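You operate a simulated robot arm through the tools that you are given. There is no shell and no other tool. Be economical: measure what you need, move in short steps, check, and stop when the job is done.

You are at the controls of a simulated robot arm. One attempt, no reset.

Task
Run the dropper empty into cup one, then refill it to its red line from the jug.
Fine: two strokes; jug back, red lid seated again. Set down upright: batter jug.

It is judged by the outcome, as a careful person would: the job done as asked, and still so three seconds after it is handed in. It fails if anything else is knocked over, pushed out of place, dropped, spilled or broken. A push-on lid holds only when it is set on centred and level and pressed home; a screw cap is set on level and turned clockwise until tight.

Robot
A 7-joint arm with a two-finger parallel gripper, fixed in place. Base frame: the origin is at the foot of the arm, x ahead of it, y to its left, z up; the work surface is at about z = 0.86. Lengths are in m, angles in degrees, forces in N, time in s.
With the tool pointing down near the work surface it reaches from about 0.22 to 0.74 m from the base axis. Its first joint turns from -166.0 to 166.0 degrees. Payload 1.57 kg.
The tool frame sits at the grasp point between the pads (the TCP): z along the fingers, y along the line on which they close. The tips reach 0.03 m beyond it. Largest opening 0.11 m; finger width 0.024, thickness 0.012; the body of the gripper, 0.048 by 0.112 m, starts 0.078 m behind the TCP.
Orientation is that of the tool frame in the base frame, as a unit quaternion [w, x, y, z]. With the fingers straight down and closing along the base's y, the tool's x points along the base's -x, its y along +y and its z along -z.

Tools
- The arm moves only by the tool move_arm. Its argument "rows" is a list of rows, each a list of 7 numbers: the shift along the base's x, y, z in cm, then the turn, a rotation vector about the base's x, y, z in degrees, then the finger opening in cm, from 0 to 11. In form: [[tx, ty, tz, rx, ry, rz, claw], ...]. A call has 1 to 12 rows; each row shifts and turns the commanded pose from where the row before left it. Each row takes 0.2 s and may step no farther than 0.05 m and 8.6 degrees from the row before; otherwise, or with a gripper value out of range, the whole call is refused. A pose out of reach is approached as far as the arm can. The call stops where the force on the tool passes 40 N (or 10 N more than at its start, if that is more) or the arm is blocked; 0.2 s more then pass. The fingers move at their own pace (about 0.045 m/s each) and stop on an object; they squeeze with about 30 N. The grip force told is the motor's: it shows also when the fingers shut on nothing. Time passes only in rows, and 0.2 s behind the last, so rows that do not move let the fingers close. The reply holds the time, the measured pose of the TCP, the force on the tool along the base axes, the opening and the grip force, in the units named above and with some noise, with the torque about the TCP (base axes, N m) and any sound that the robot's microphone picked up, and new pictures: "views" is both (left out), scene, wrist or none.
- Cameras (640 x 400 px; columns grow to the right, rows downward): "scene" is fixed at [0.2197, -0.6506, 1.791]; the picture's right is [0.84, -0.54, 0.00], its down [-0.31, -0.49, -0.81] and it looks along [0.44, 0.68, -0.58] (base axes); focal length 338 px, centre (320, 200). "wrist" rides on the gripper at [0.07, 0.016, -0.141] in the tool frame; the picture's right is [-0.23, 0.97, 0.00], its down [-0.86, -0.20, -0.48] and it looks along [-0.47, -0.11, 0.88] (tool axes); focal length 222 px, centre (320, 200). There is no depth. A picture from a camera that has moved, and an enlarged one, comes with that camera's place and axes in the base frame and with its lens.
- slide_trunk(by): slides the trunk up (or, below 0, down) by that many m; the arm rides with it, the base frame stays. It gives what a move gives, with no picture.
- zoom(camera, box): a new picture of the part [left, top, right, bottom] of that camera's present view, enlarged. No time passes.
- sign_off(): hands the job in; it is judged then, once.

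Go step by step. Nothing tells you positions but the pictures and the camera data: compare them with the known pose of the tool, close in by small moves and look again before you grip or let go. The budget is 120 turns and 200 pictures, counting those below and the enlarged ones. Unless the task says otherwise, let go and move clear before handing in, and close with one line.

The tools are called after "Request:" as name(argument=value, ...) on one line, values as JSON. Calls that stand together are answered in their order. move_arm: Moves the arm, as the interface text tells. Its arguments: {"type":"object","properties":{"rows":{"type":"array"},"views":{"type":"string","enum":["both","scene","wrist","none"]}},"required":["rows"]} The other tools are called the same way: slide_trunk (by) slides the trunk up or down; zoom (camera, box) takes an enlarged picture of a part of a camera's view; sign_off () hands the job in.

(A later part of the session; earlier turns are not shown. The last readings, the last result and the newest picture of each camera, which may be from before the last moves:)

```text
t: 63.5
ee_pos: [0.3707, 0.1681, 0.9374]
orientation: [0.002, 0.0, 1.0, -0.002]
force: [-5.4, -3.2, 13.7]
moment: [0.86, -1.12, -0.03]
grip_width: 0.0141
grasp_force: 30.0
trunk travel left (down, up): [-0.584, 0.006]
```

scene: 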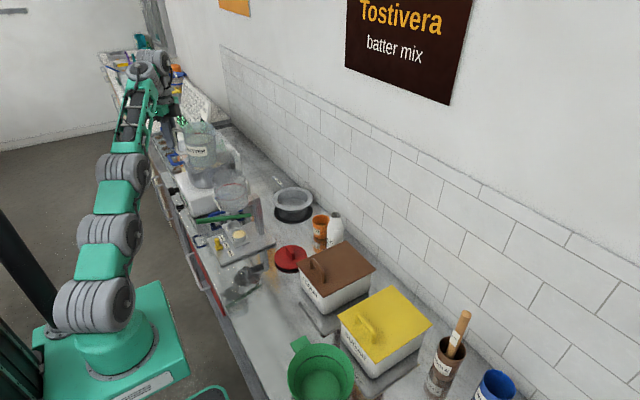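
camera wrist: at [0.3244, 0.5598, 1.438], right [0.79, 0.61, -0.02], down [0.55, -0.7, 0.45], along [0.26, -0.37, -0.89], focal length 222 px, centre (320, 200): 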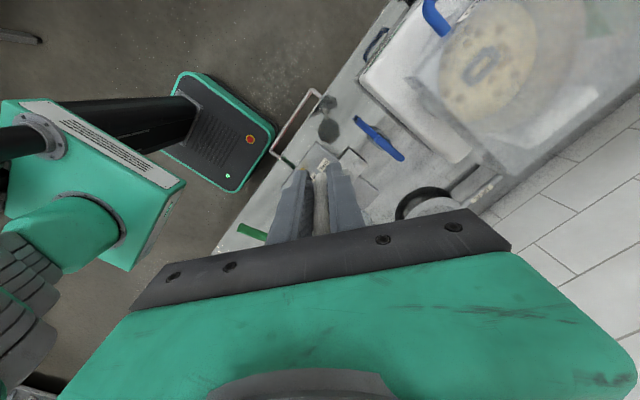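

The jug is down. I'll release, rise off the handle, and tilt the tool forward 35° to check that approach.

Request:
move_arm(rows=[[0, 0, 0.1, 0, 0, 0, 3], [0, 0, 0, 0, 0, 0, 6], [0, 0, 0, 0, 0, 0, 6], [0, 0, 3, 0, 0, 0, 6], [0, 0, 4, 0, 0, 0, 6], [-1, 0, 3, 0, 0, 0, 6]], views="none")

Request:
move_arm(rows=[[-1, 0, 0, 0, -7, 0, 6], [-1, 0, 0, 0, -7, 0, 6], [-1, 0, 0, 0, -7, 0, 6], [-1, 0, 0, 0, -7, 0, 6], [-0.5, 0, 0, 0, -7, 0, 6]], views="both")

Request:
zoom(camera="scene", box=[190, 210, 290, 310])

```text
t: 64.9
ee_pos: [0.3607, 0.1687, 1.0375]
orientation: [0.001, 0.001, 1.0, -0.003]
force: [-0.7, -0.2, 0.1]
moment: [0.01, 0.0, 0.01]
grip_width: 0.0599
grasp_force: 0.0
trunk travel left (down, up): [-0.584, 0.006]
```

```text
t: 66.1
ee_pos: [0.3165, 0.1688, 1.0383]
orientation: [0.302, 0.001, 0.953, -0.002]
force: [0.9, -0.3, 0.0]
moment: [-0.01, 0.04, -0.03]
grip_width: 0.06
grasp_force: 0.0
trunk travel left (down, up): [-0.584, 0.006]
camera wrist: at [0.1794, 0.1847, 1.1133], right [0.19, 0.97, 0.13], down [0.42, -0.2, 0.88], along [0.89, -0.11, -0.45], focal length 222 px, centre (320, 200)
```

scene: 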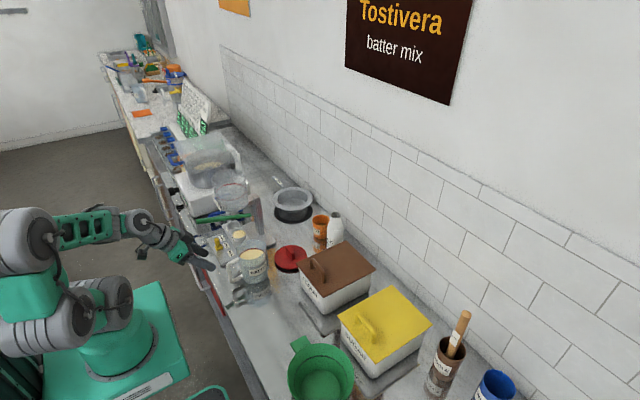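
wrist: 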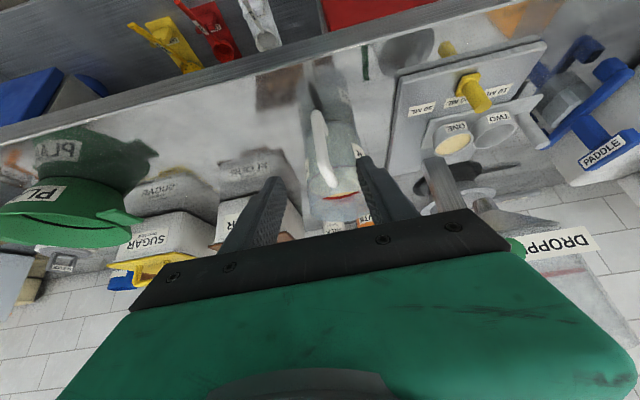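

```text
4.00 times, centred on (240, 260) of scene
camera zoom: at [0.2197, -0.6506, 1.791], right [0.84, -0.54, 0.0], down [-0.31, -0.49, -0.81], along [0.44, 0.68, -0.58], focal length 1351 px, centre (640, -40)
```

zoom: 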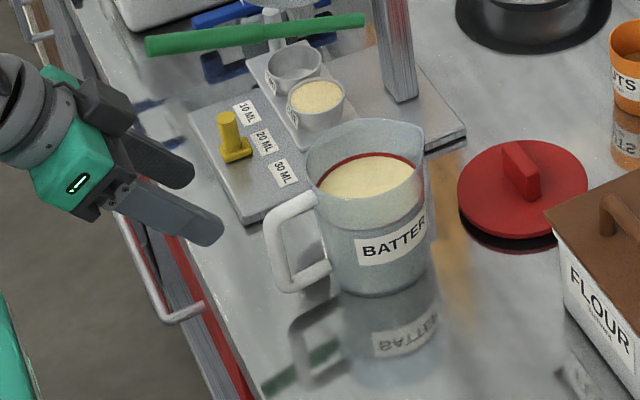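

Forward tilt is easy here. I'll add 3° (38° total), line up on the tool axis, and advance onto the handle bar.

Request:
move_arm(rows=[[-0.3, 0, -1.5, 0, -3, 0, 6], [0, 0, -2, 0, 0, 0, 6], [1.9, 0, -2.4, 0, 0, 0, 6]], views="wrist")

Request:
zoom(camera="wrist", box=[240, 90, 400, 190])

Request:
zoom(camera="scene", box=[190, 210, 290, 310])

```text
t: 66.9
ee_pos: [0.3325, 0.1685, 0.9767]
orientation: [0.325, 0.002, 0.946, -0.003]
force: [0.1, -0.3, 0.1]
moment: [-0.02, 0.0, -0.02]
grip_width: 0.06
grasp_force: 0.0
trunk travel left (down, up): [-0.584, 0.006]
camera wrist: at [0.1911, 0.1854, 1.0462], right [0.18, 0.97, 0.13], down [0.38, -0.2, 0.9], along [0.91, -0.12, -0.4], focal length 222 px, centre (320, 200)
```

wrist: 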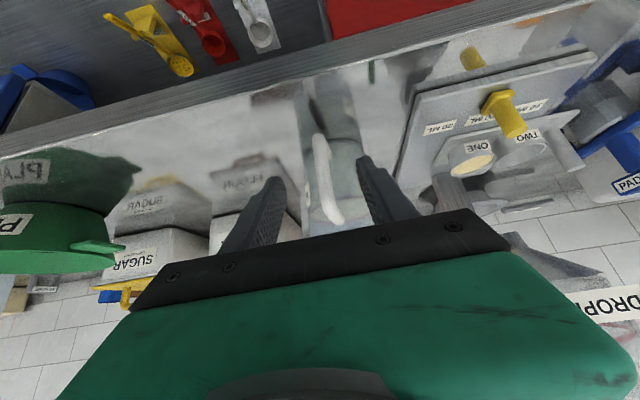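

```text
4.00 times, centred on (320, 140) of wrist
camera zoom: at [0.1911, 0.1854, 1.0462], right [0.18, 0.97, 0.13], down [0.38, -0.2, 0.9], along [0.91, -0.12, -0.4], focal length 888 px, centre (320, 440)
```

zoom: 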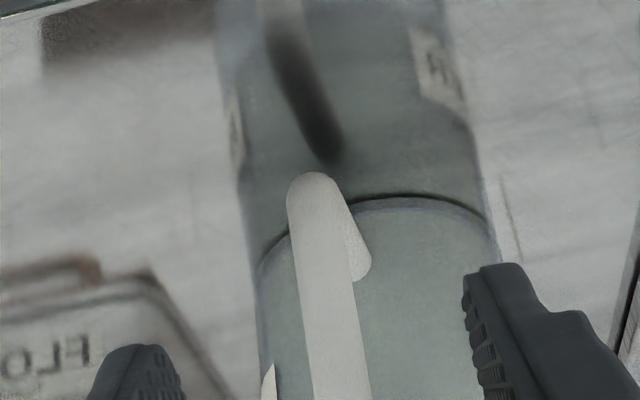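

```text
4.00 times, centred on (240, 260) of scene
camera zoom: at [0.2197, -0.6506, 1.791], right [0.84, -0.54, 0.0], down [-0.31, -0.49, -0.81], along [0.44, 0.68, -0.58], focal length 1351 px, centre (640, -40)
```

zoom: 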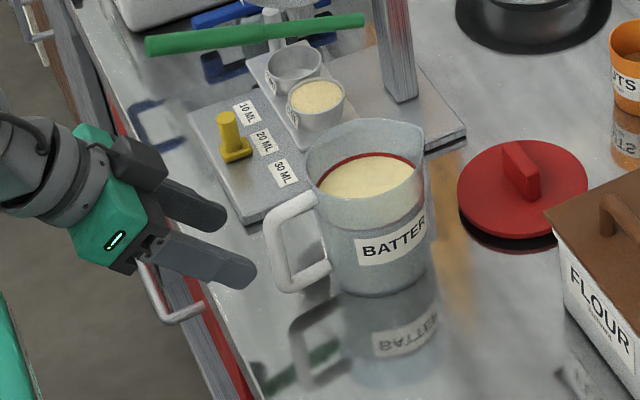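

Centred on the handle. Advancing the rest of the way and closing.

Request:
move_arm(rows=[[1.8, 0.1, -2.2, 0, 0, 0, 6], [1.8, 0, -2.2, 0, 0, 0, 6], [0, 0, 0, 0, 0, 0, 6]], views="none")

Request:
zoom(camera="scene", box=[200, 220, 280, 300])

Request:
zoom(camera="wrist", box=[240, 110, 400, 210])

```text
t: 67.7
ee_pos: [0.3685, 0.1689, 0.9345]
orientation: [0.326, 0.001, 0.946, -0.003]
force: [0.0, -0.2, -1.2]
moment: [0.05, 0.0, -0.02]
grip_width: 0.0601
grasp_force: 0.0
trunk travel left (down, up): [-0.584, 0.006]
```

```text
5.00 times, centred on (240, 260) of scene
camera zoom: at [0.2197, -0.6506, 1.791], right [0.84, -0.54, 0.0], down [-0.31, -0.49, -0.81], along [0.44, 0.68, -0.58], focal length 1689 px, centre (720, -100)
```

zoom: 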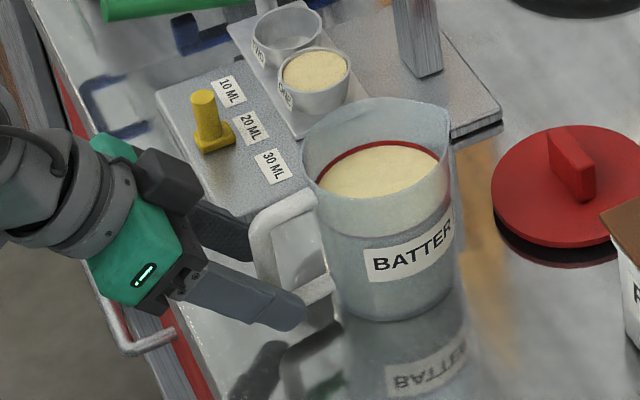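

```text
4.00 times, centred on (320, 160) of wrist
camera zoom: at [0.2286, 0.1861, 1.0026], right [0.18, 0.97, 0.13], down [0.38, -0.2, 0.9], along [0.91, -0.12, -0.4], focal length 888 px, centre (320, 360)
```

zoom: 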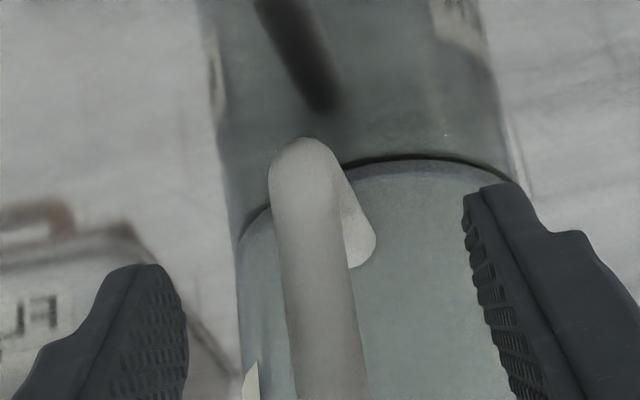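

Request:
move_arm(rows=[[0.5, 0.1, 0.5, 0, 0, 0, 4], [0, 0, 0, 0, 0, 0, 2], [0, 0, 0, 0, 0, 0, 1], [0, 0, 0, 0, 0, 0, 0], [0, 0, 0, 0, 0, 0, 0]], views="none")

Request:
move_arm(rows=[[0, 0, 0.5, 0, 0, 0, 0], [0, 0, 1, 0, 0, 0, 0], [0, 0, 1.5, 0, 0, 0, 0], [0, 0, 1, 0, 0, 0, 0]], views="none")

Request:
zoom(camera="scene", box=[200, 200, 300, 300])

```text
t: 68.9
ee_pos: [0.3738, 0.1706, 0.9395]
orientation: [0.327, 0.002, 0.945, -0.003]
force: [-0.4, -1.3, 0.3]
moment: [0.21, -0.06, -0.02]
grip_width: 0.0138
grasp_force: 30.0
trunk travel left (down, up): [-0.584, 0.006]
```

```text
t: 69.9
ee_pos: [0.3732, 0.1693, 0.9797]
orientation: [0.325, 0.002, 0.946, -0.004]
force: [-0.2, 0.4, -6.7]
moment: [-0.06, 0.55, -0.03]
grip_width: 0.0136
grasp_force: 29.9
trunk travel left (down, up): [-0.584, 0.006]
```

```text
4.00 times, centred on (250, 250) of scene
camera zoom: at [0.2197, -0.6506, 1.791], right [0.84, -0.54, 0.0], down [-0.31, -0.49, -0.81], along [0.44, 0.68, -0.58], focal length 1351 px, centre (600, 0)
```

zoom: 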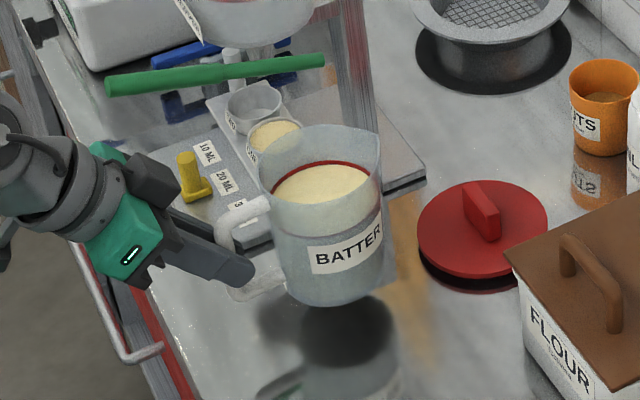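

Held upright with the forward-leaning grip. I'll raise it, then yaw +36° so it approaches the hopper radially from the robot's side.

Request:
move_arm(rows=[[0, 0, 2.5, 0, 0, 0, 0], [0, 0, 3, 0, 0, 0, 0], [0, 0, 3, 0, 0, 0, 0], [0, 0, 3, 0, 0, 0, 0], [0, 0, 3, 0, 0, 0, 0], [0, 0, 3, 0, 0, 0, 0], [0, 0, 3, 0, 0, 0, 0], [0, 0, 3, 0, 0, 0, 0], [0, 0, 3, 0, 0, 0, 0], [0, 0, 3, 0, 0, 0, 0], [0, 0, 1, 0, 0, 0, 0]], views="none")

Request:
move_arm(rows=[[-0.6, 1.5, 0, 0, 0, 6, 0], [-0.6, 1.5, 0, 0, 0, 6, 0], [-0.6, 1.5, 0, 0, 0, 6, 0], [-0.6, 1.5, 0, 0, 0, 6, 0], [-0.6, 1.6, 0, 0, 0, 6, 0], [-0.6, 1.6, 0, 0, 0, 6, 0]], views="scene")

Request:
zoom(camera="scene", box=[170, 140, 290, 230])

```text
t: 72.3
ee_pos: [0.372, 0.1704, 1.2831]
orientation: [0.325, 0.001, 0.946, -0.003]
force: [-0.5, -0.4, -5.7]
moment: [-0.08, 0.56, 0.0]
grip_width: 0.0136
grasp_force: 30.5
trunk travel left (down, up): [-0.584, 0.006]
```

```text
t: 73.7
ee_pos: [0.3363, 0.2639, 1.2834]
orientation: [0.311, -0.292, 0.899, 0.098]
force: [0.6, -0.3, -6.3]
moment: [-0.41, 0.45, -0.01]
grip_width: 0.0135
grasp_force: 30.2
trunk travel left (down, up): [-0.584, 0.006]
```

scene: 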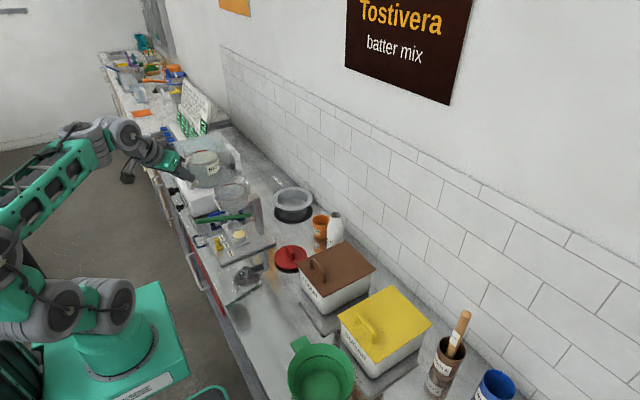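

```text
4.44 times, centred on (230, 185) of scene
camera zoom: at [0.2197, -0.6506, 1.791], right [0.84, -0.54, 0.0], down [-0.31, -0.49, -0.81], along [0.44, 0.68, -0.58], focal length 1501 px, centre (720, 267)
```

zoom: 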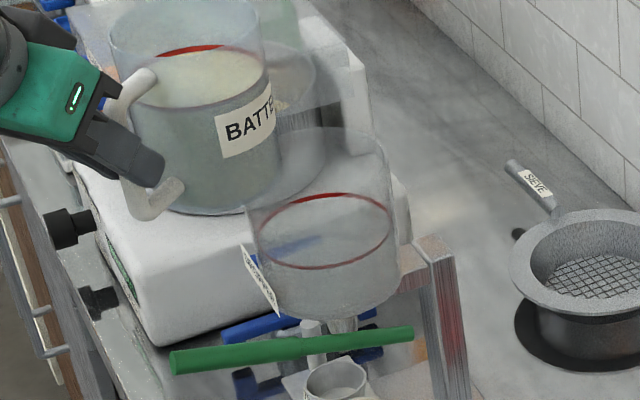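

Good geometry and clear view. Tilting to 24° with the spout over the opening.

Request:
move_arm(rows=[[-0.1, -0.3, 0.5, -2.35, 3.24, 0, 0], [-0.15, -0.25, 0.55, -2.35, 3.24, 0, 0], [-0.1, -0.05, 0.5, -2.35, 3.24, 0, 0], [0, -0.05, 0.5, -2.35, 3.24, 0, 0], [0.05, 0.05, -0.35, -2.35, 3.24, 0, 0], [0.1, 0.05, -0.35, -2.35, 3.24, 0, 0]], views="none")

Request:
zoom(camera="scene", box=[170, 140, 290, 230])

```text
t: 75.1
ee_pos: [0.3346, 0.2565, 1.2956]
orientation: [0.116, -0.307, 0.944, 0.034]
force: [0.0, 0.0, -6.2]
moment: [-0.26, 0.31, 0.03]
grip_width: 0.0136
grasp_force: 29.9
trunk travel left (down, up): [-0.584, 0.006]
```

```text
4.44 times, centred on (230, 185) of scene
camera zoom: at [0.2197, -0.6506, 1.791], right [0.84, -0.54, 0.0], down [-0.31, -0.49, -0.81], along [0.44, 0.68, -0.58], focal length 1501 px, centre (720, 267)
```

zoom: 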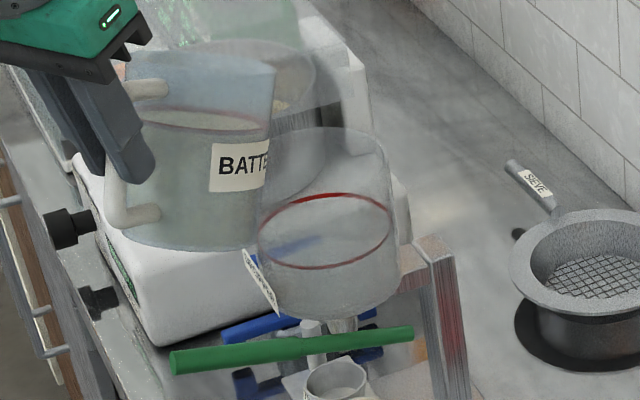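

The spout is at about (0.473, 0.345, 1.274), as planned. I'll tilt gently to 32°, where flow should begin.

Request:
move_arm(rows=[[0.08, 0.05, -0.45, -1.18, 1.62, 0, 0], [0.08, 0.05, -0.45, -1.18, 1.62, 0, 0], [0.1, 0.08, 0.05, -1.18, 1.62, 0, 0], [0.1, 0.08, 0.05, -1.18, 1.62, 0, 0]], views="none")

Request:
zoom(camera="scene", box=[170, 140, 290, 230])

```text
t: 76.1
ee_pos: [0.3403, 0.2591, 1.2886]
orientation: [0.05, -0.309, 0.95, 0.012]
force: [0.2, -0.4, -6.1]
moment: [-0.27, 0.25, 0.0]
grip_width: 0.0135
grasp_force: 29.9
trunk travel left (down, up): [-0.584, 0.006]
```

```text
4.44 times, centred on (230, 185) of scene
camera zoom: at [0.2197, -0.6506, 1.791], right [0.84, -0.54, 0.0], down [-0.31, -0.49, -0.81], along [0.44, 0.68, -0.58], focal length 1501 px, centre (720, 267)
```

zoom: 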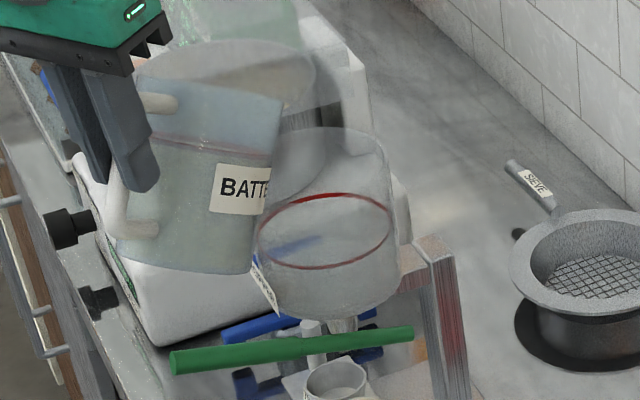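

No flow yet at 32°. Continuing in 2° steps to 36° with a pause.

Request:
move_arm(rows=[[0.1, 0.12, 0.3, -1.18, 1.62, 0, 0], [0.1, 0.12, 0.3, -1.18, 1.62, 0, 0], [0, 0, 0, 0, 0, 0, 0]], views="none")

Request:
zoom(camera="scene", box=[170, 140, 290, 230])

```text
t: 76.9
ee_pos: [0.3395, 0.2606, 1.2935]
orientation: [0.021, -0.308, 0.951, 0.002]
force: [0.7, -0.6, -6.4]
moment: [-0.21, 0.28, -0.01]
grip_width: 0.0135
grasp_force: 30.6
trunk travel left (down, up): [-0.584, 0.006]
```

```text
4.44 times, centred on (230, 185) of scene
camera zoom: at [0.2197, -0.6506, 1.791], right [0.84, -0.54, 0.0], down [-0.31, -0.49, -0.81], along [0.44, 0.68, -0.58], focal length 1501 px, centre (720, 267)
```

zoom: 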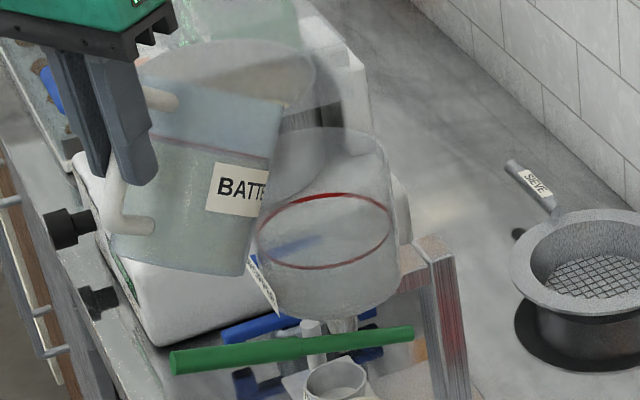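

Request:
move_arm(rows=[[0.15, 0.12, 0.5, -1.18, 1.62, 0, 0], [0.15, 0.12, 0.5, -1.18, 1.62, 0, 0], [0, 0, 0, 0, 0, 0, 0]], views="none")

Request:
zoom(camera="scene", box=[170, 140, 290, 230])

```text
t: 77.7
ee_pos: [0.3456, 0.2691, 1.2992]
orientation: [-0.003, -0.308, 0.951, 0.001]
force: [-0.8, 0.3, -6.2]
moment: [-0.24, 0.23, -0.03]
grip_width: 0.0133
grasp_force: 30.6
out of reach, approached as far as the arm can: row 1, 2
trunk travel left (down, up): [-0.584, 0.006]
```

```text
4.44 times, centred on (230, 185) of scene
camera zoom: at [0.2197, -0.6506, 1.791], right [0.84, -0.54, 0.0], down [-0.31, -0.49, -0.81], along [0.44, 0.68, -0.58], focal length 1501 px, centre (720, 267)
```

zoom: 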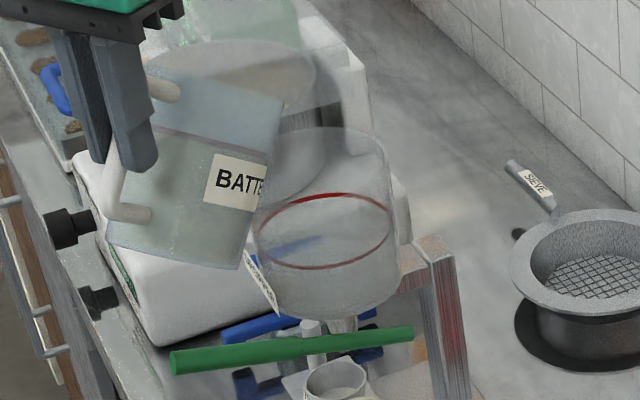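

Flow hasn't begun at 38°. I'll try a few more degrees and watch for reach problems.

Request:
move_arm(rows=[[0.1, -0.3, 0.2, -1.18, 1.62, 0, 0], [0.1, -0.1, 0.2, -1.18, 1.62, 0, 0], [0.1, 0.1, 0.2, -1.18, 1.62, 0, 0], [0, 0, 0, 0, 0, 0, 0]], views="none")

Request:
zoom(camera="scene", box=[170, 140, 290, 230])

```text
t: 78.7
ee_pos: [0.3472, 0.2658, 1.3041]
orientation: [-0.067, -0.307, 0.949, -0.025]
force: [0.0, -0.6, -4.6]
moment: [-0.19, 0.15, 0.02]
grip_width: 0.0137
grasp_force: 30.2
trunk travel left (down, up): [-0.584, 0.006]
```

```text
4.44 times, centred on (230, 185) of scene
camera zoom: at [0.2197, -0.6506, 1.791], right [0.84, -0.54, 0.0], down [-0.31, -0.49, -0.81], along [0.44, 0.68, -0.58], focal length 1501 px, centre (720, 267)
```

zoom: 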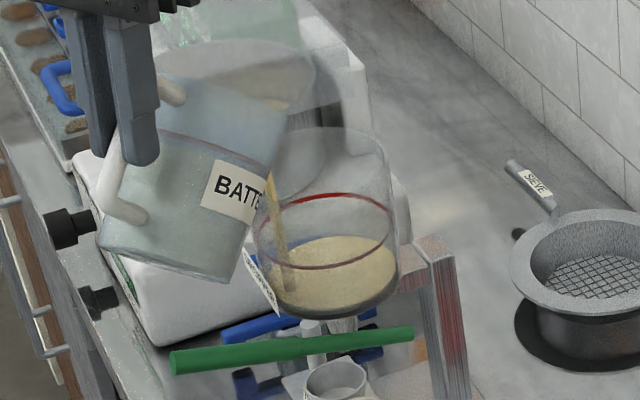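

It's pouring and the hopper is around half way to the line. I'll ease back a degree to slow the flow and check right away.

Request:
move_arm(rows=[[0, 0, 0, 0.6, -0.8, 0, 0]], views="none")

Request:
zoom(camera="scene", box=[210, 160, 290, 220])

```text
t: 79.1
ee_pos: [0.3466, 0.266, 1.3036]
orientation: [-0.057, -0.307, 0.95, -0.022]
force: [0.7, -0.1, -6.7]
moment: [-0.17, 0.19, -0.01]
grip_width: 0.0136
grasp_force: 29.8
trunk travel left (down, up): [-0.584, 0.006]
```

```text
6.67 times, centred on (250, 190) of scene
camera zoom: at [0.2197, -0.6506, 1.791], right [0.84, -0.54, 0.0], down [-0.31, -0.49, -0.81], along [0.44, 0.68, -0.58], focal length 2252 px, centre (787, 267)
```

zoom: 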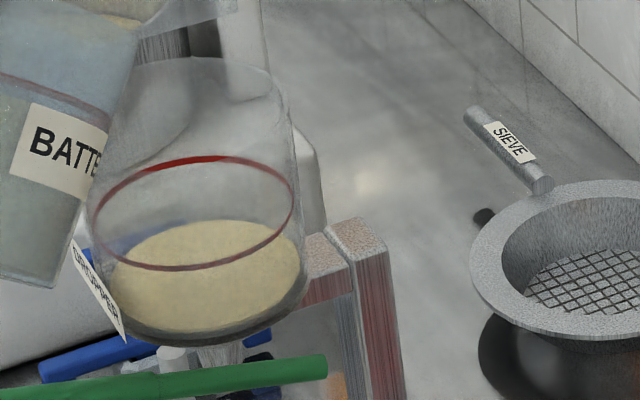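

The flow stopped; the hopper holds only a shallow layer, about 4 cm below the line, so much more is needed. I'll tilt further to ~50° while lowering the spout slightly.

Request:
move_arm(rows=[[0.4, 0.37, -0.15, -1.47, 2.02, 0, 0], [0.37, 0.37, -0.15, -1.47, 2.02, 0, 0], [0, 0, 0, 0, 0, 0, 0]], views="none")

Request:
zoom(camera="scene", box=[190, 150, 270, 210])

```text
t: 79.9
ee_pos: [0.3568, 0.2743, 1.3009]
orientation: [-0.1, -0.307, 0.946, -0.036]
force: [0.3, 0.3, -5.5]
moment: [-0.11, 0.09, -0.04]
grip_width: 0.0137
grasp_force: 30.5
trunk travel left (down, up): [-0.584, 0.006]
```

```text
6.67 times, centred on (230, 180) of scene
camera zoom: at [0.2197, -0.6506, 1.791], right [0.84, -0.54, 0.0], down [-0.31, -0.49, -0.81], along [0.44, 0.68, -0.58], focal length 2252 px, centre (920, 333)
```

zoom: 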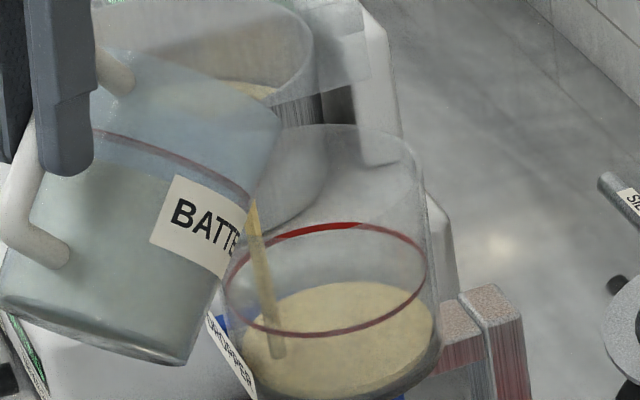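

Flow is landing inside the hopper. I'll hold briefly and look again.

Request:
move_arm(rows=[[0, 0, 0, 0, 0, 0, 0], [0, 0, 0, 0, 0, 0, 0]], views="none")

Request:
zoom(camera="scene", box=[190, 150, 270, 210])

```text
t: 80.5
ee_pos: [0.3569, 0.2748, 1.3017]
orientation: [-0.099, -0.307, 0.946, -0.035]
force: [-0.1, 0.1, -4.9]
moment: [-0.14, 0.16, -0.02]
grip_width: 0.0134
grasp_force: 30.3
trunk travel left (down, up): [-0.584, 0.006]
```

```text
6.67 times, centred on (230, 180) of scene
camera zoom: at [0.2197, -0.6506, 1.791], right [0.84, -0.54, 0.0], down [-0.31, -0.49, -0.81], along [0.44, 0.68, -0.58], focal length 2252 px, centre (920, 333)
```

zoom: 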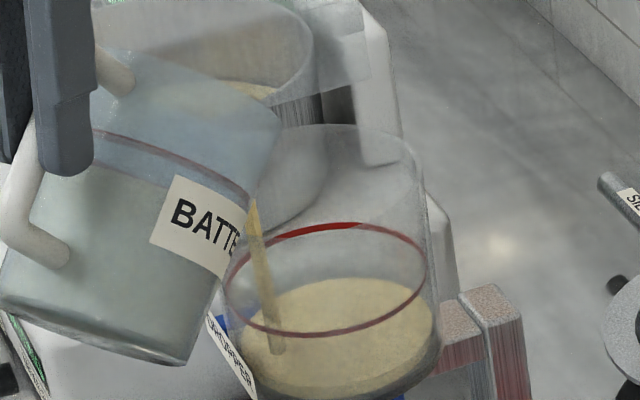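

Rising slowly (about 7 px/s, 55 px to go). I'll tilt a bit more and hold for a second.

Request:
move_arm(rows=[[0.3, 0.2, 0.25, -1.18, 1.62, 0, 0], [0.25, 0.2, 0.25, -1.18, 1.62, 0, 0], [0, 0, 0, 0, 0, 0, 0], [0, 0, 0, 0, 0, 0, 0], [0, 0, 0, 0, 0, 0, 0]], views="none")

Request:
zoom(camera="scene", box=[190, 150, 270, 210])

```text
t: 81.7
ee_pos: [0.3614, 0.2771, 1.3055]
orientation: [-0.131, -0.306, 0.942, -0.047]
force: [0.9, 1.0, -5.2]
moment: [-0.11, 0.07, -0.01]
grip_width: 0.0138
grasp_force: 30.1
trunk travel left (down, up): [-0.584, 0.006]
```

```text
6.67 times, centred on (230, 180) of scene
camera zoom: at [0.2197, -0.6506, 1.791], right [0.84, -0.54, 0.0], down [-0.31, -0.49, -0.81], along [0.44, 0.68, -0.58], focal length 2252 px, centre (920, 333)
```

zoom: 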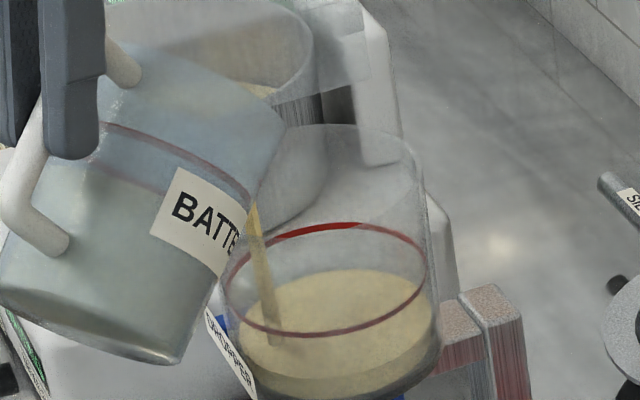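

Request:
move_arm(rows=[[0.25, 0.2, 0.2, -1.18, 1.62, 0, 0], [0.25, 0.2, 0.2, -1.18, 1.62, 0, 0], [0, 0, 0, 0, 0, 0, 0], [0, 0, 0, 0, 0, 0, 0], [0, 0, 0, 0, 0, 0, 0], [0, 0, 0, 0, 0, 0, 0], [0, 0, 0, 0, 0, 0, 0], [0, 0, 0, 0, 0, 0, 0]], views="none")

Request:
zoom(camera="scene", box=[190, 150, 270, 210])

```text
t: 82.2
ee_pos: [0.3652, 0.2822, 1.3071]
orientation: [-0.15, -0.304, 0.939, -0.051]
force: [3.5, 8.3, -25.0]
moment: [-1.41, 0.17, -0.14]
grip_width: 0.0135
grasp_force: 30.2
out of reach, approached as far as the arm can: row 2
trunk travel left (down, up): [-0.584, 0.006]
stopped in row 2: the force on the tool passed its limit at 78 N (the readings are from after the stop); the commanded pose is now the measured one
```

```text
6.67 times, centred on (230, 180) of scene
camera zoom: at [0.2197, -0.6506, 1.791], right [0.84, -0.54, 0.0], down [-0.31, -0.49, -0.81], along [0.44, 0.68, -0.58], focal length 2252 px, centre (920, 333)
```

zoom: 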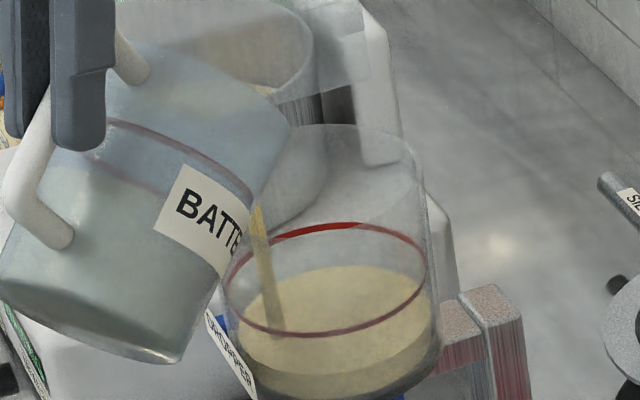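

A contact force stopped the motion. I'll hold and look at both views before going further.

Request:
move_arm(rows=[[0, 0, 0, 0, 0, 0, 0]], views="both")

Request:
zoom(camera="scene", box=[140, 110, 280, 220])

```text
t: 82.6
ee_pos: [0.3666, 0.282, 1.3067]
orientation: [-0.151, -0.306, 0.939, -0.051]
force: [1.7, 9.6, -34.0]
moment: [-1.71, -0.27, -0.17]
grip_width: 0.0135
grasp_force: 29.8
trunk travel left (down, up): [-0.584, 0.006]
camera wrist: at [0.34, 0.2836, 1.4634], right [-0.4, 0.91, -0.08], down [0.89, 0.41, 0.19], along [0.2, 0.0, -0.98], focal length 222 px, centre (320, 200)
```

scene: 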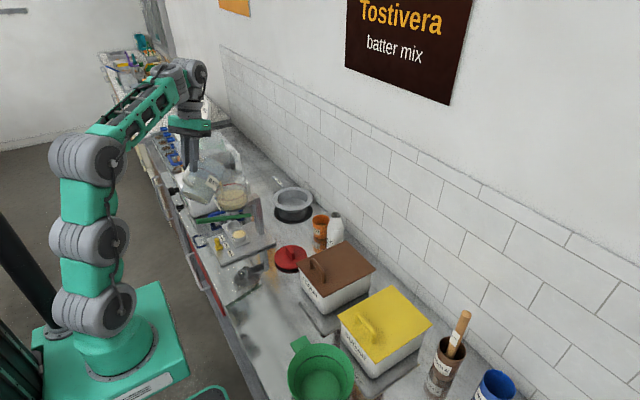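
wrist: 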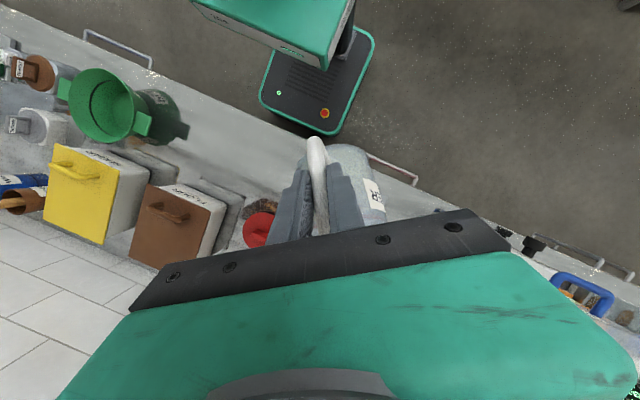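

```text
3.64 times, centred on (210, 165) of scene
camera zoom: at [0.2197, -0.6506, 1.791], right [0.84, -0.54, 0.0], down [-0.31, -0.49, -0.81], along [0.44, 0.68, -0.58], focal length 1228 px, centre (720, 327)
```

zoom: 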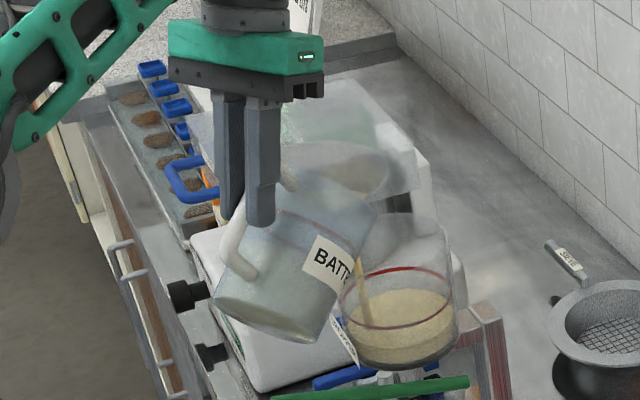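

The force pattern looks like the wrist reaching its own fold limit rather than anything hitting the hopper. I'll back off 3° to the last free pose, which still pours.

Request:
move_arm(rows=[[-0.25, -0.3, -0.1, 1.18, -1.62, 0, 0], [-0.15, -0.1, -0.1, 0.6, -0.8, 0, 0]], views="none")

Request:
zoom(camera="scene", box=[190, 150, 270, 210])

```text
t: 83.2
ee_pos: [0.3625, 0.2778, 1.3052]
orientation: [-0.126, -0.306, 0.943, -0.044]
force: [-0.2, 0.3, -4.5]
moment: [-0.12, 0.09, 0.01]
grip_width: 0.0137
grasp_force: 30.2
trunk travel left (down, up): [-0.584, 0.006]
```

```text
6.67 times, centred on (230, 180) of scene
camera zoom: at [0.2197, -0.6506, 1.791], right [0.84, -0.54, 0.0], down [-0.31, -0.49, -0.81], along [0.44, 0.68, -0.58], focal length 2252 px, centre (920, 333)
```

zoom: 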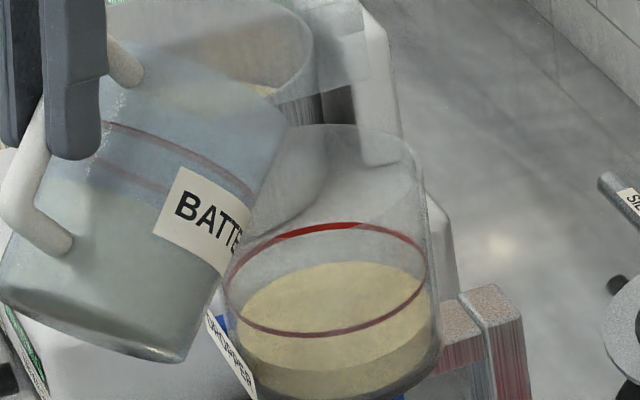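

Flow stops at 53° and I need about 2.5 cm more level, which this grip can't give. I'll return the jug and regrip with the tool leaning further forward. First retreat and bring it upright.

Request:
move_arm(rows=[[-1.6, -1.2, 0, 2.35, -3.24, 0, 0], [-1.6, -1.2, 0, 2.35, -3.24, 0, 0], [-0.8, -0.6, 0, 4.4, -6.06, 0, 0], [0, 0, 0, 4.4, -6.06, 0, 0], [0, 0, -0.3, 4.4, -6.06, 0, 0], [0, 0, -0.5, 4.4, -6.06, 0, 0], [0, 0, -0.5, 4.4, -6.06, 0, 0], [0, 0, -0.3, 4.1, -5.66, 0, 0]], views="none")

Request:
zoom(camera="scene", box=[160, 140, 280, 230])

```text
t: 85.2
ee_pos: [0.3054, 0.2743, 1.3088]
orientation: [0.214, -0.339, 0.912, 0.081]
force: [-0.1, -1.2, -3.8]
moment: [-0.22, 0.2, 0.02]
grip_width: 0.0137
grasp_force: 29.8
out of reach, approached as far as the arm can: row 4, 5, 7, 8
trunk travel left (down, up): [-0.584, 0.006]
stopped in row 8: the arm was blocked; the commanded pose is now the measured one
```

```text
4.44 times, centred on (220, 185) of scene
camera zoom: at [0.2197, -0.6506, 1.791], right [0.84, -0.54, 0.0], down [-0.31, -0.49, -0.81], along [0.44, 0.68, -0.58], focal length 1501 px, centre (764, 267)
```

zoom: 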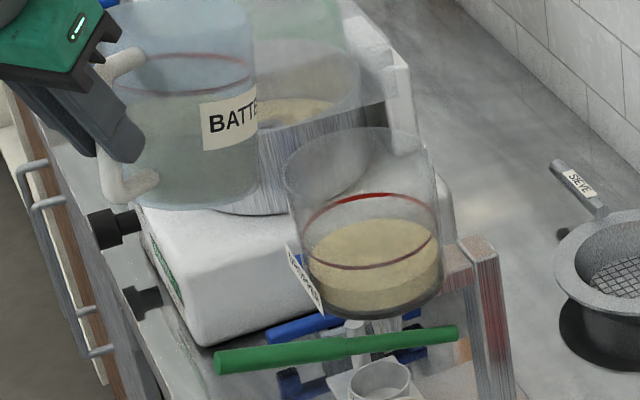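

The arm got blocked in that retracted pose with about 11° of tilt left; the jug is safe. I'll move it toward home in translation first, then finish straightening.

Request:
move_arm(rows=[[1, -2, -0.5, 0, 0, 0, 0], [1.5, -2, -1, 0, 0, 0, 0], [1.5, -2, -1, 0, 0, 0, 0]], views="scene")

```text
t: 85.9
ee_pos: [0.2998, 0.2875, 1.2215]
orientation: [0.106, -0.413, 0.901, 0.082]
force: [-1.7, -0.3, -3.4]
moment: [-0.25, 0.12, 0.0]
grip_width: 0.0136
grasp_force: 29.7
trunk travel left (down, up): [-0.584, 0.006]
stopped in row 3: the arm was blocked; the commanded pose is now the measured one
```

scene: 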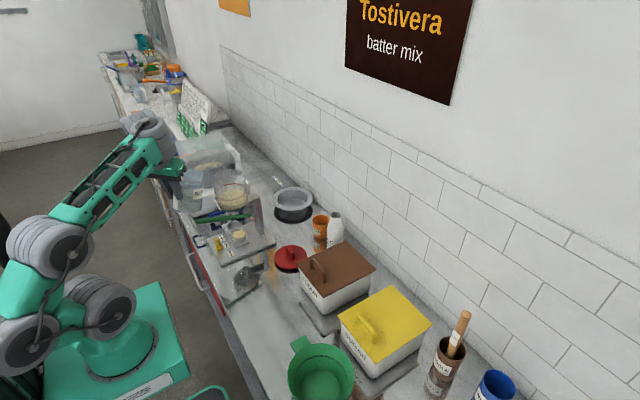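

Request:
zoom(camera="scene", box=[150, 140, 270, 230])

Request:
zoom(camera="scene", box=[0, 100, 240, 400])

```text
4.44 times, centred on (210, 185) of scene
camera zoom: at [0.2197, -0.6506, 1.791], right [0.84, -0.54, 0.0], down [-0.31, -0.49, -0.81], along [0.44, 0.68, -0.58], focal length 1501 px, centre (809, 267)
```

zoom: 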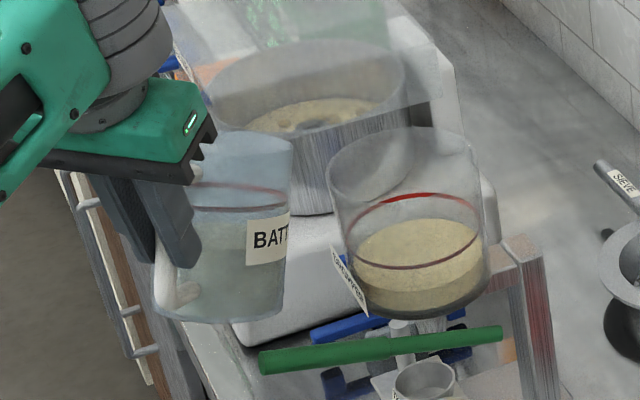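

```text
1.33 times, centred on (120, 250) of scene
camera zoom: at [0.2197, -0.6506, 1.791], right [0.84, -0.54, 0.0], down [-0.31, -0.49, -0.81], along [0.44, 0.68, -0.58], focal length 450 px, centre (587, 133)
```

zoom: 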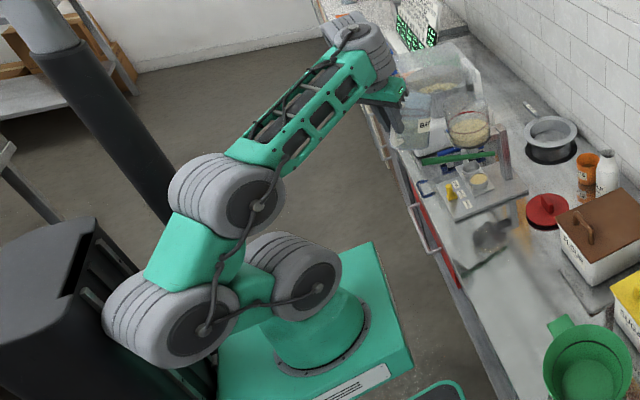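

The arm's elbow has swung back toward the black column and is blocked there, not at the jug. I'll move outward and up in small steps to unfold it.

Request:
move_arm(rows=[[0.5, 0, 1, 0, 0, 0, 0], [0.5, 0, 1, 0, 0, 0, 0], [0.5, 0, 1, 0, 0, 0, 0]], views="scene")

Request:
zoom(camera="scene", box=[150, 140, 270, 230])

```text
t: 86.7
ee_pos: [0.3187, 0.2843, 1.2573]
orientation: [0.111, -0.41, 0.902, 0.082]
force: [0.1, 0.7, -4.3]
moment: [-0.25, 0.2, 0.02]
grip_width: 0.0134
grasp_force: 30.0
trunk travel left (down, up): [-0.584, 0.006]
```

scene: 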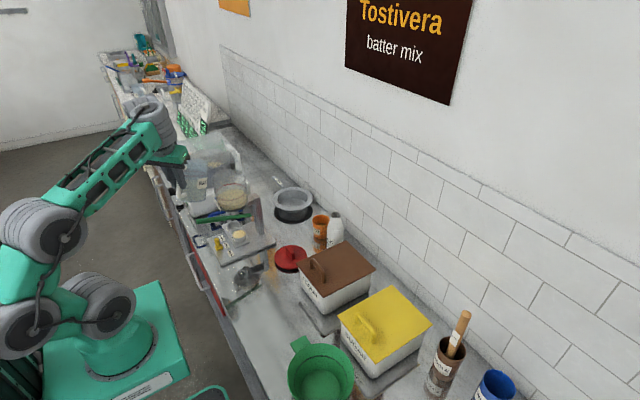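

```text
4.44 times, centred on (210, 185) of scene
camera zoom: at [0.2197, -0.6506, 1.791], right [0.84, -0.54, 0.0], down [-0.31, -0.49, -0.81], along [0.44, 0.68, -0.58], focal length 1501 px, centre (809, 267)
```

zoom: 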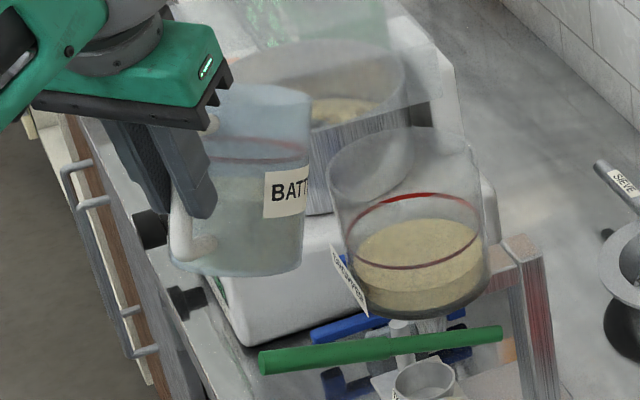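

Free again (jug tilted 22°, no spill). I'll carry it outward over the lever toward home, straightening as I go.

Request:
move_arm(rows=[[1.5, -1.5, 0.5, 0, 0, 0, 0], [1.5, -2, 0.3, 0, 0, 0, 0], [1.5, -2, 0, 3.02, -2.62, 0, 0], [1.5, -2, 0, 3.02, -2.62, 0, 0]], views="scene")

```text
t: 87.7
ee_pos: [0.3785, 0.216, 1.2601]
orientation: [0.165, -0.413, 0.889, 0.114]
force: [0.5, -0.7, -4.2]
moment: [-0.22, 0.19, 0.04]
grip_width: 0.0135
grasp_force: 29.9
trunk travel left (down, up): [-0.584, 0.006]
```

scene: 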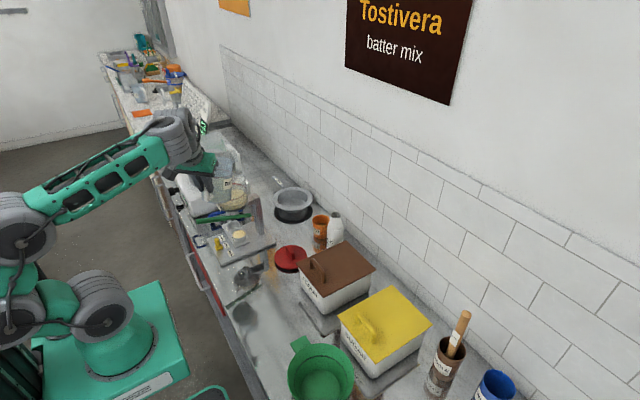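

Request:
move_arm(rows=[[0.5, -1, 0.3, 0, 0, -7, 0], [0.5, -1, 0, 0, 0, -7, 0], [0.5, -1, 0, 0, 0, -7, 0], [0.3, -0.8, 0, 0, 0, -7, 0], [0, -0.5, 0, 0, 0, -7, 0], [0, 0, 0, 0, 0, -7, 0], [0, 0, 0, 0, 0, -7, 0]], views="scene")

Request:
zoom(camera="scene", box=[190, 150, 310, 240])

```text
t: 88.6
ee_pos: [0.4175, 0.1544, 1.2047]
orientation: [0.119, -0.175, 0.976, 0.053]
force: [1.0, 0.6, -3.6]
moment: [-0.07, 0.29, 0.0]
grip_width: 0.0134
grasp_force: 30.0
trunk travel left (down, up): [-0.584, 0.006]
stopped in row 4: the arm was blocked; the commanded pose is now the measured one
```

scene: 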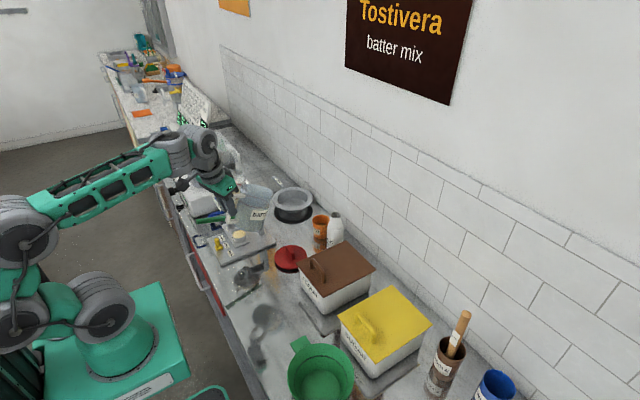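

```text
4.44 times, centred on (250, 195) of scene
camera zoom: at [0.2197, -0.6506, 1.791], right [0.84, -0.54, 0.0], down [-0.31, -0.49, -0.81], along [0.44, 0.68, -0.58], focal length 1501 px, centre (631, 222)
```

zoom: 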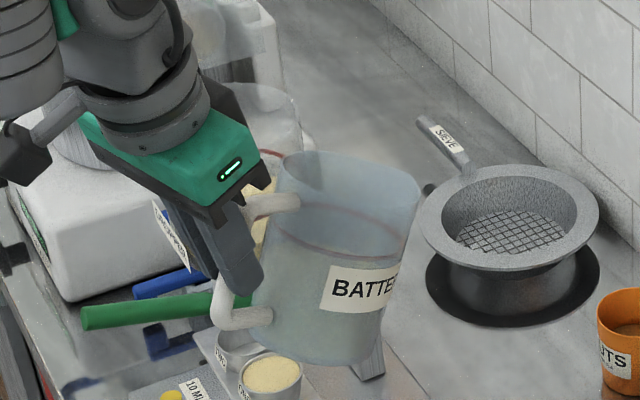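

Blocked once more by the folded elbow. Extending the reach freed it before, so I'll push outward and up first.

Request:
move_arm(rows=[[1.5, 0, 1, 0, 0, 0, 0], [1.5, 0, 1, 0, 0, 0, 0], [1.5, 0, 1, 0, 0, 0, 0], [1.5, 0, 1, 0, 0, 0, 0]], views="scene")

Request:
zoom(camera="scene", box=[0, 160, 180, 400])

```text
t: 89.6
ee_pos: [0.4783, 0.1525, 1.2502]
orientation: [0.124, -0.173, 0.976, 0.055]
force: [0.3, -0.4, -4.7]
moment: [-0.09, 0.29, 0.0]
grip_width: 0.0136
grasp_force: 30.2
trunk travel left (down, up): [-0.584, 0.006]
```

scene: 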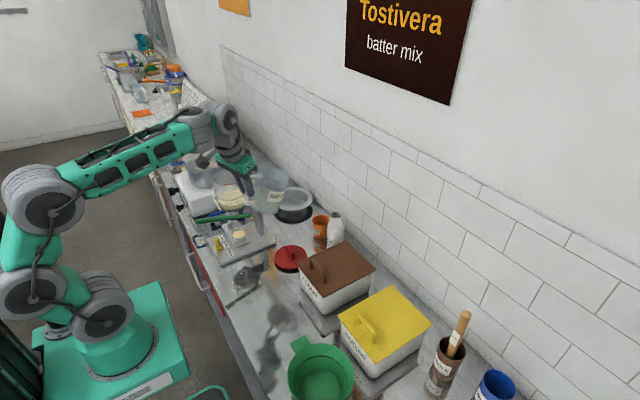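

```text
1.67 times, centred on (90, 280) of scene
camera zoom: at [0.2197, -0.6506, 1.791], right [0.84, -0.54, 0.0], down [-0.31, -0.49, -0.81], along [0.44, 0.68, -0.58], focal length 563 px, centre (703, 67)
```

zoom: 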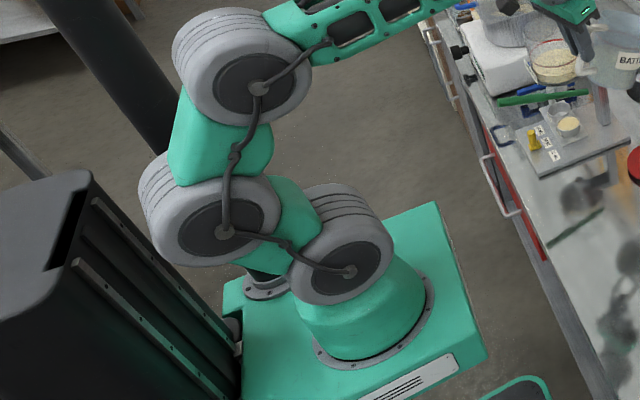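

The arm leans back against its own column when the wrist is close in; at this longer reach it is free. I'll finish yaw and straightening here, then lower toward home.

Request:
move_arm(rows=[[0, 0, 0, 0, 0, -6.7, 0], [0, 0, 0, 0, 0, -6.7, 0], [0, 0, 0, 0, 0, -6.7, 0], [0, 0, 0, 0, -4, 0, 0], [0, 0, 0, 0, -4, 0, 0], [0, 0, 0, 0, -4, 0, 0]], views="scene")

Request:
zoom(camera="scene", box=[210, 140, 330, 230])

```text
t: 91.0
ee_pos: [0.4761, 0.1522, 1.2511]
orientation: [0.235, -0.004, 0.971, 0.031]
force: [0.0, -0.4, -4.8]
moment: [0.0, 0.32, 0.03]
grip_width: 0.0137
grasp_force: 29.6
trunk travel left (down, up): [-0.584, 0.006]
```

scene: 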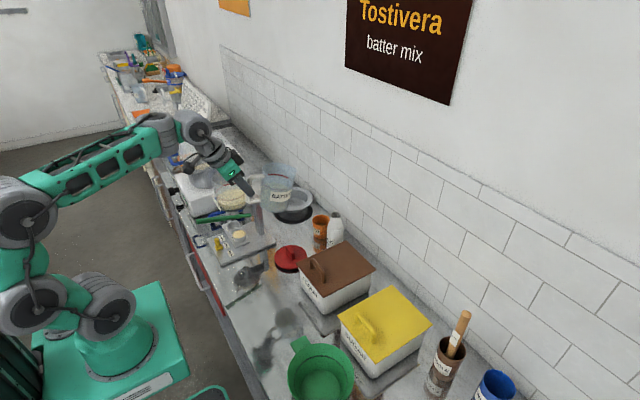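

```text
4.44 times, centred on (270, 185) of scene
camera zoom: at [0.2197, -0.6506, 1.791], right [0.84, -0.54, 0.0], down [-0.31, -0.49, -0.81], along [0.44, 0.68, -0.58], focal length 1501 px, centre (542, 267)
```

zoom: 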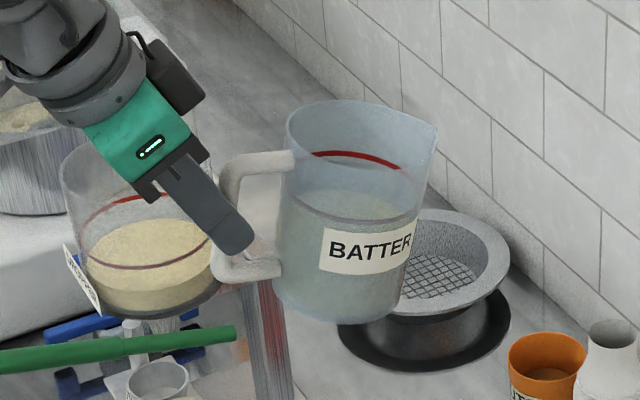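

Here the jug is nicely held, and the hopper still needs about 2.5 cm. Rather than regripping, I'll bring the jug in from the -y side (yaw about +100°), where the wrist stays at a comfortable reach. First raise, correct the small roll, and yaw.

Request:
move_arm(rows=[[0, 0, 1.2, -3.7, 0, 0, 0], [0.5, 0.3, 1.2, 0, 0, 0, 0], [0.5, 0.3, 1, 0, 0, 7.5, 0], [0.8, 0.3, 0, 0, 0, 8, 0], [0.8, 0.2, 0, 0, 0, 8, 0], [0.8, 0, 0, 0, 0, 8, 0], [0.8, 0, 0, 0, 0, 8, 0]], views="scene")

```text
t: 92.6
ee_pos: [0.5203, 0.1627, 1.2839]
orientation: [0.22, -0.34, 0.911, 0.081]
force: [0.1, -0.2, -5.5]
moment: [-0.2, 0.29, 0.0]
grip_width: 0.0135
grasp_force: 30.1
trunk travel left (down, up): [-0.584, 0.006]
```

scene: 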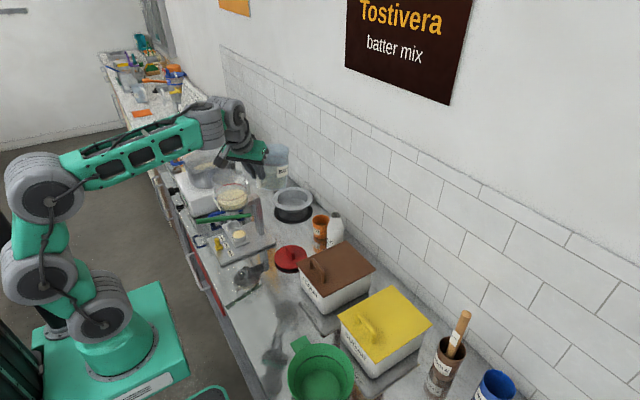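

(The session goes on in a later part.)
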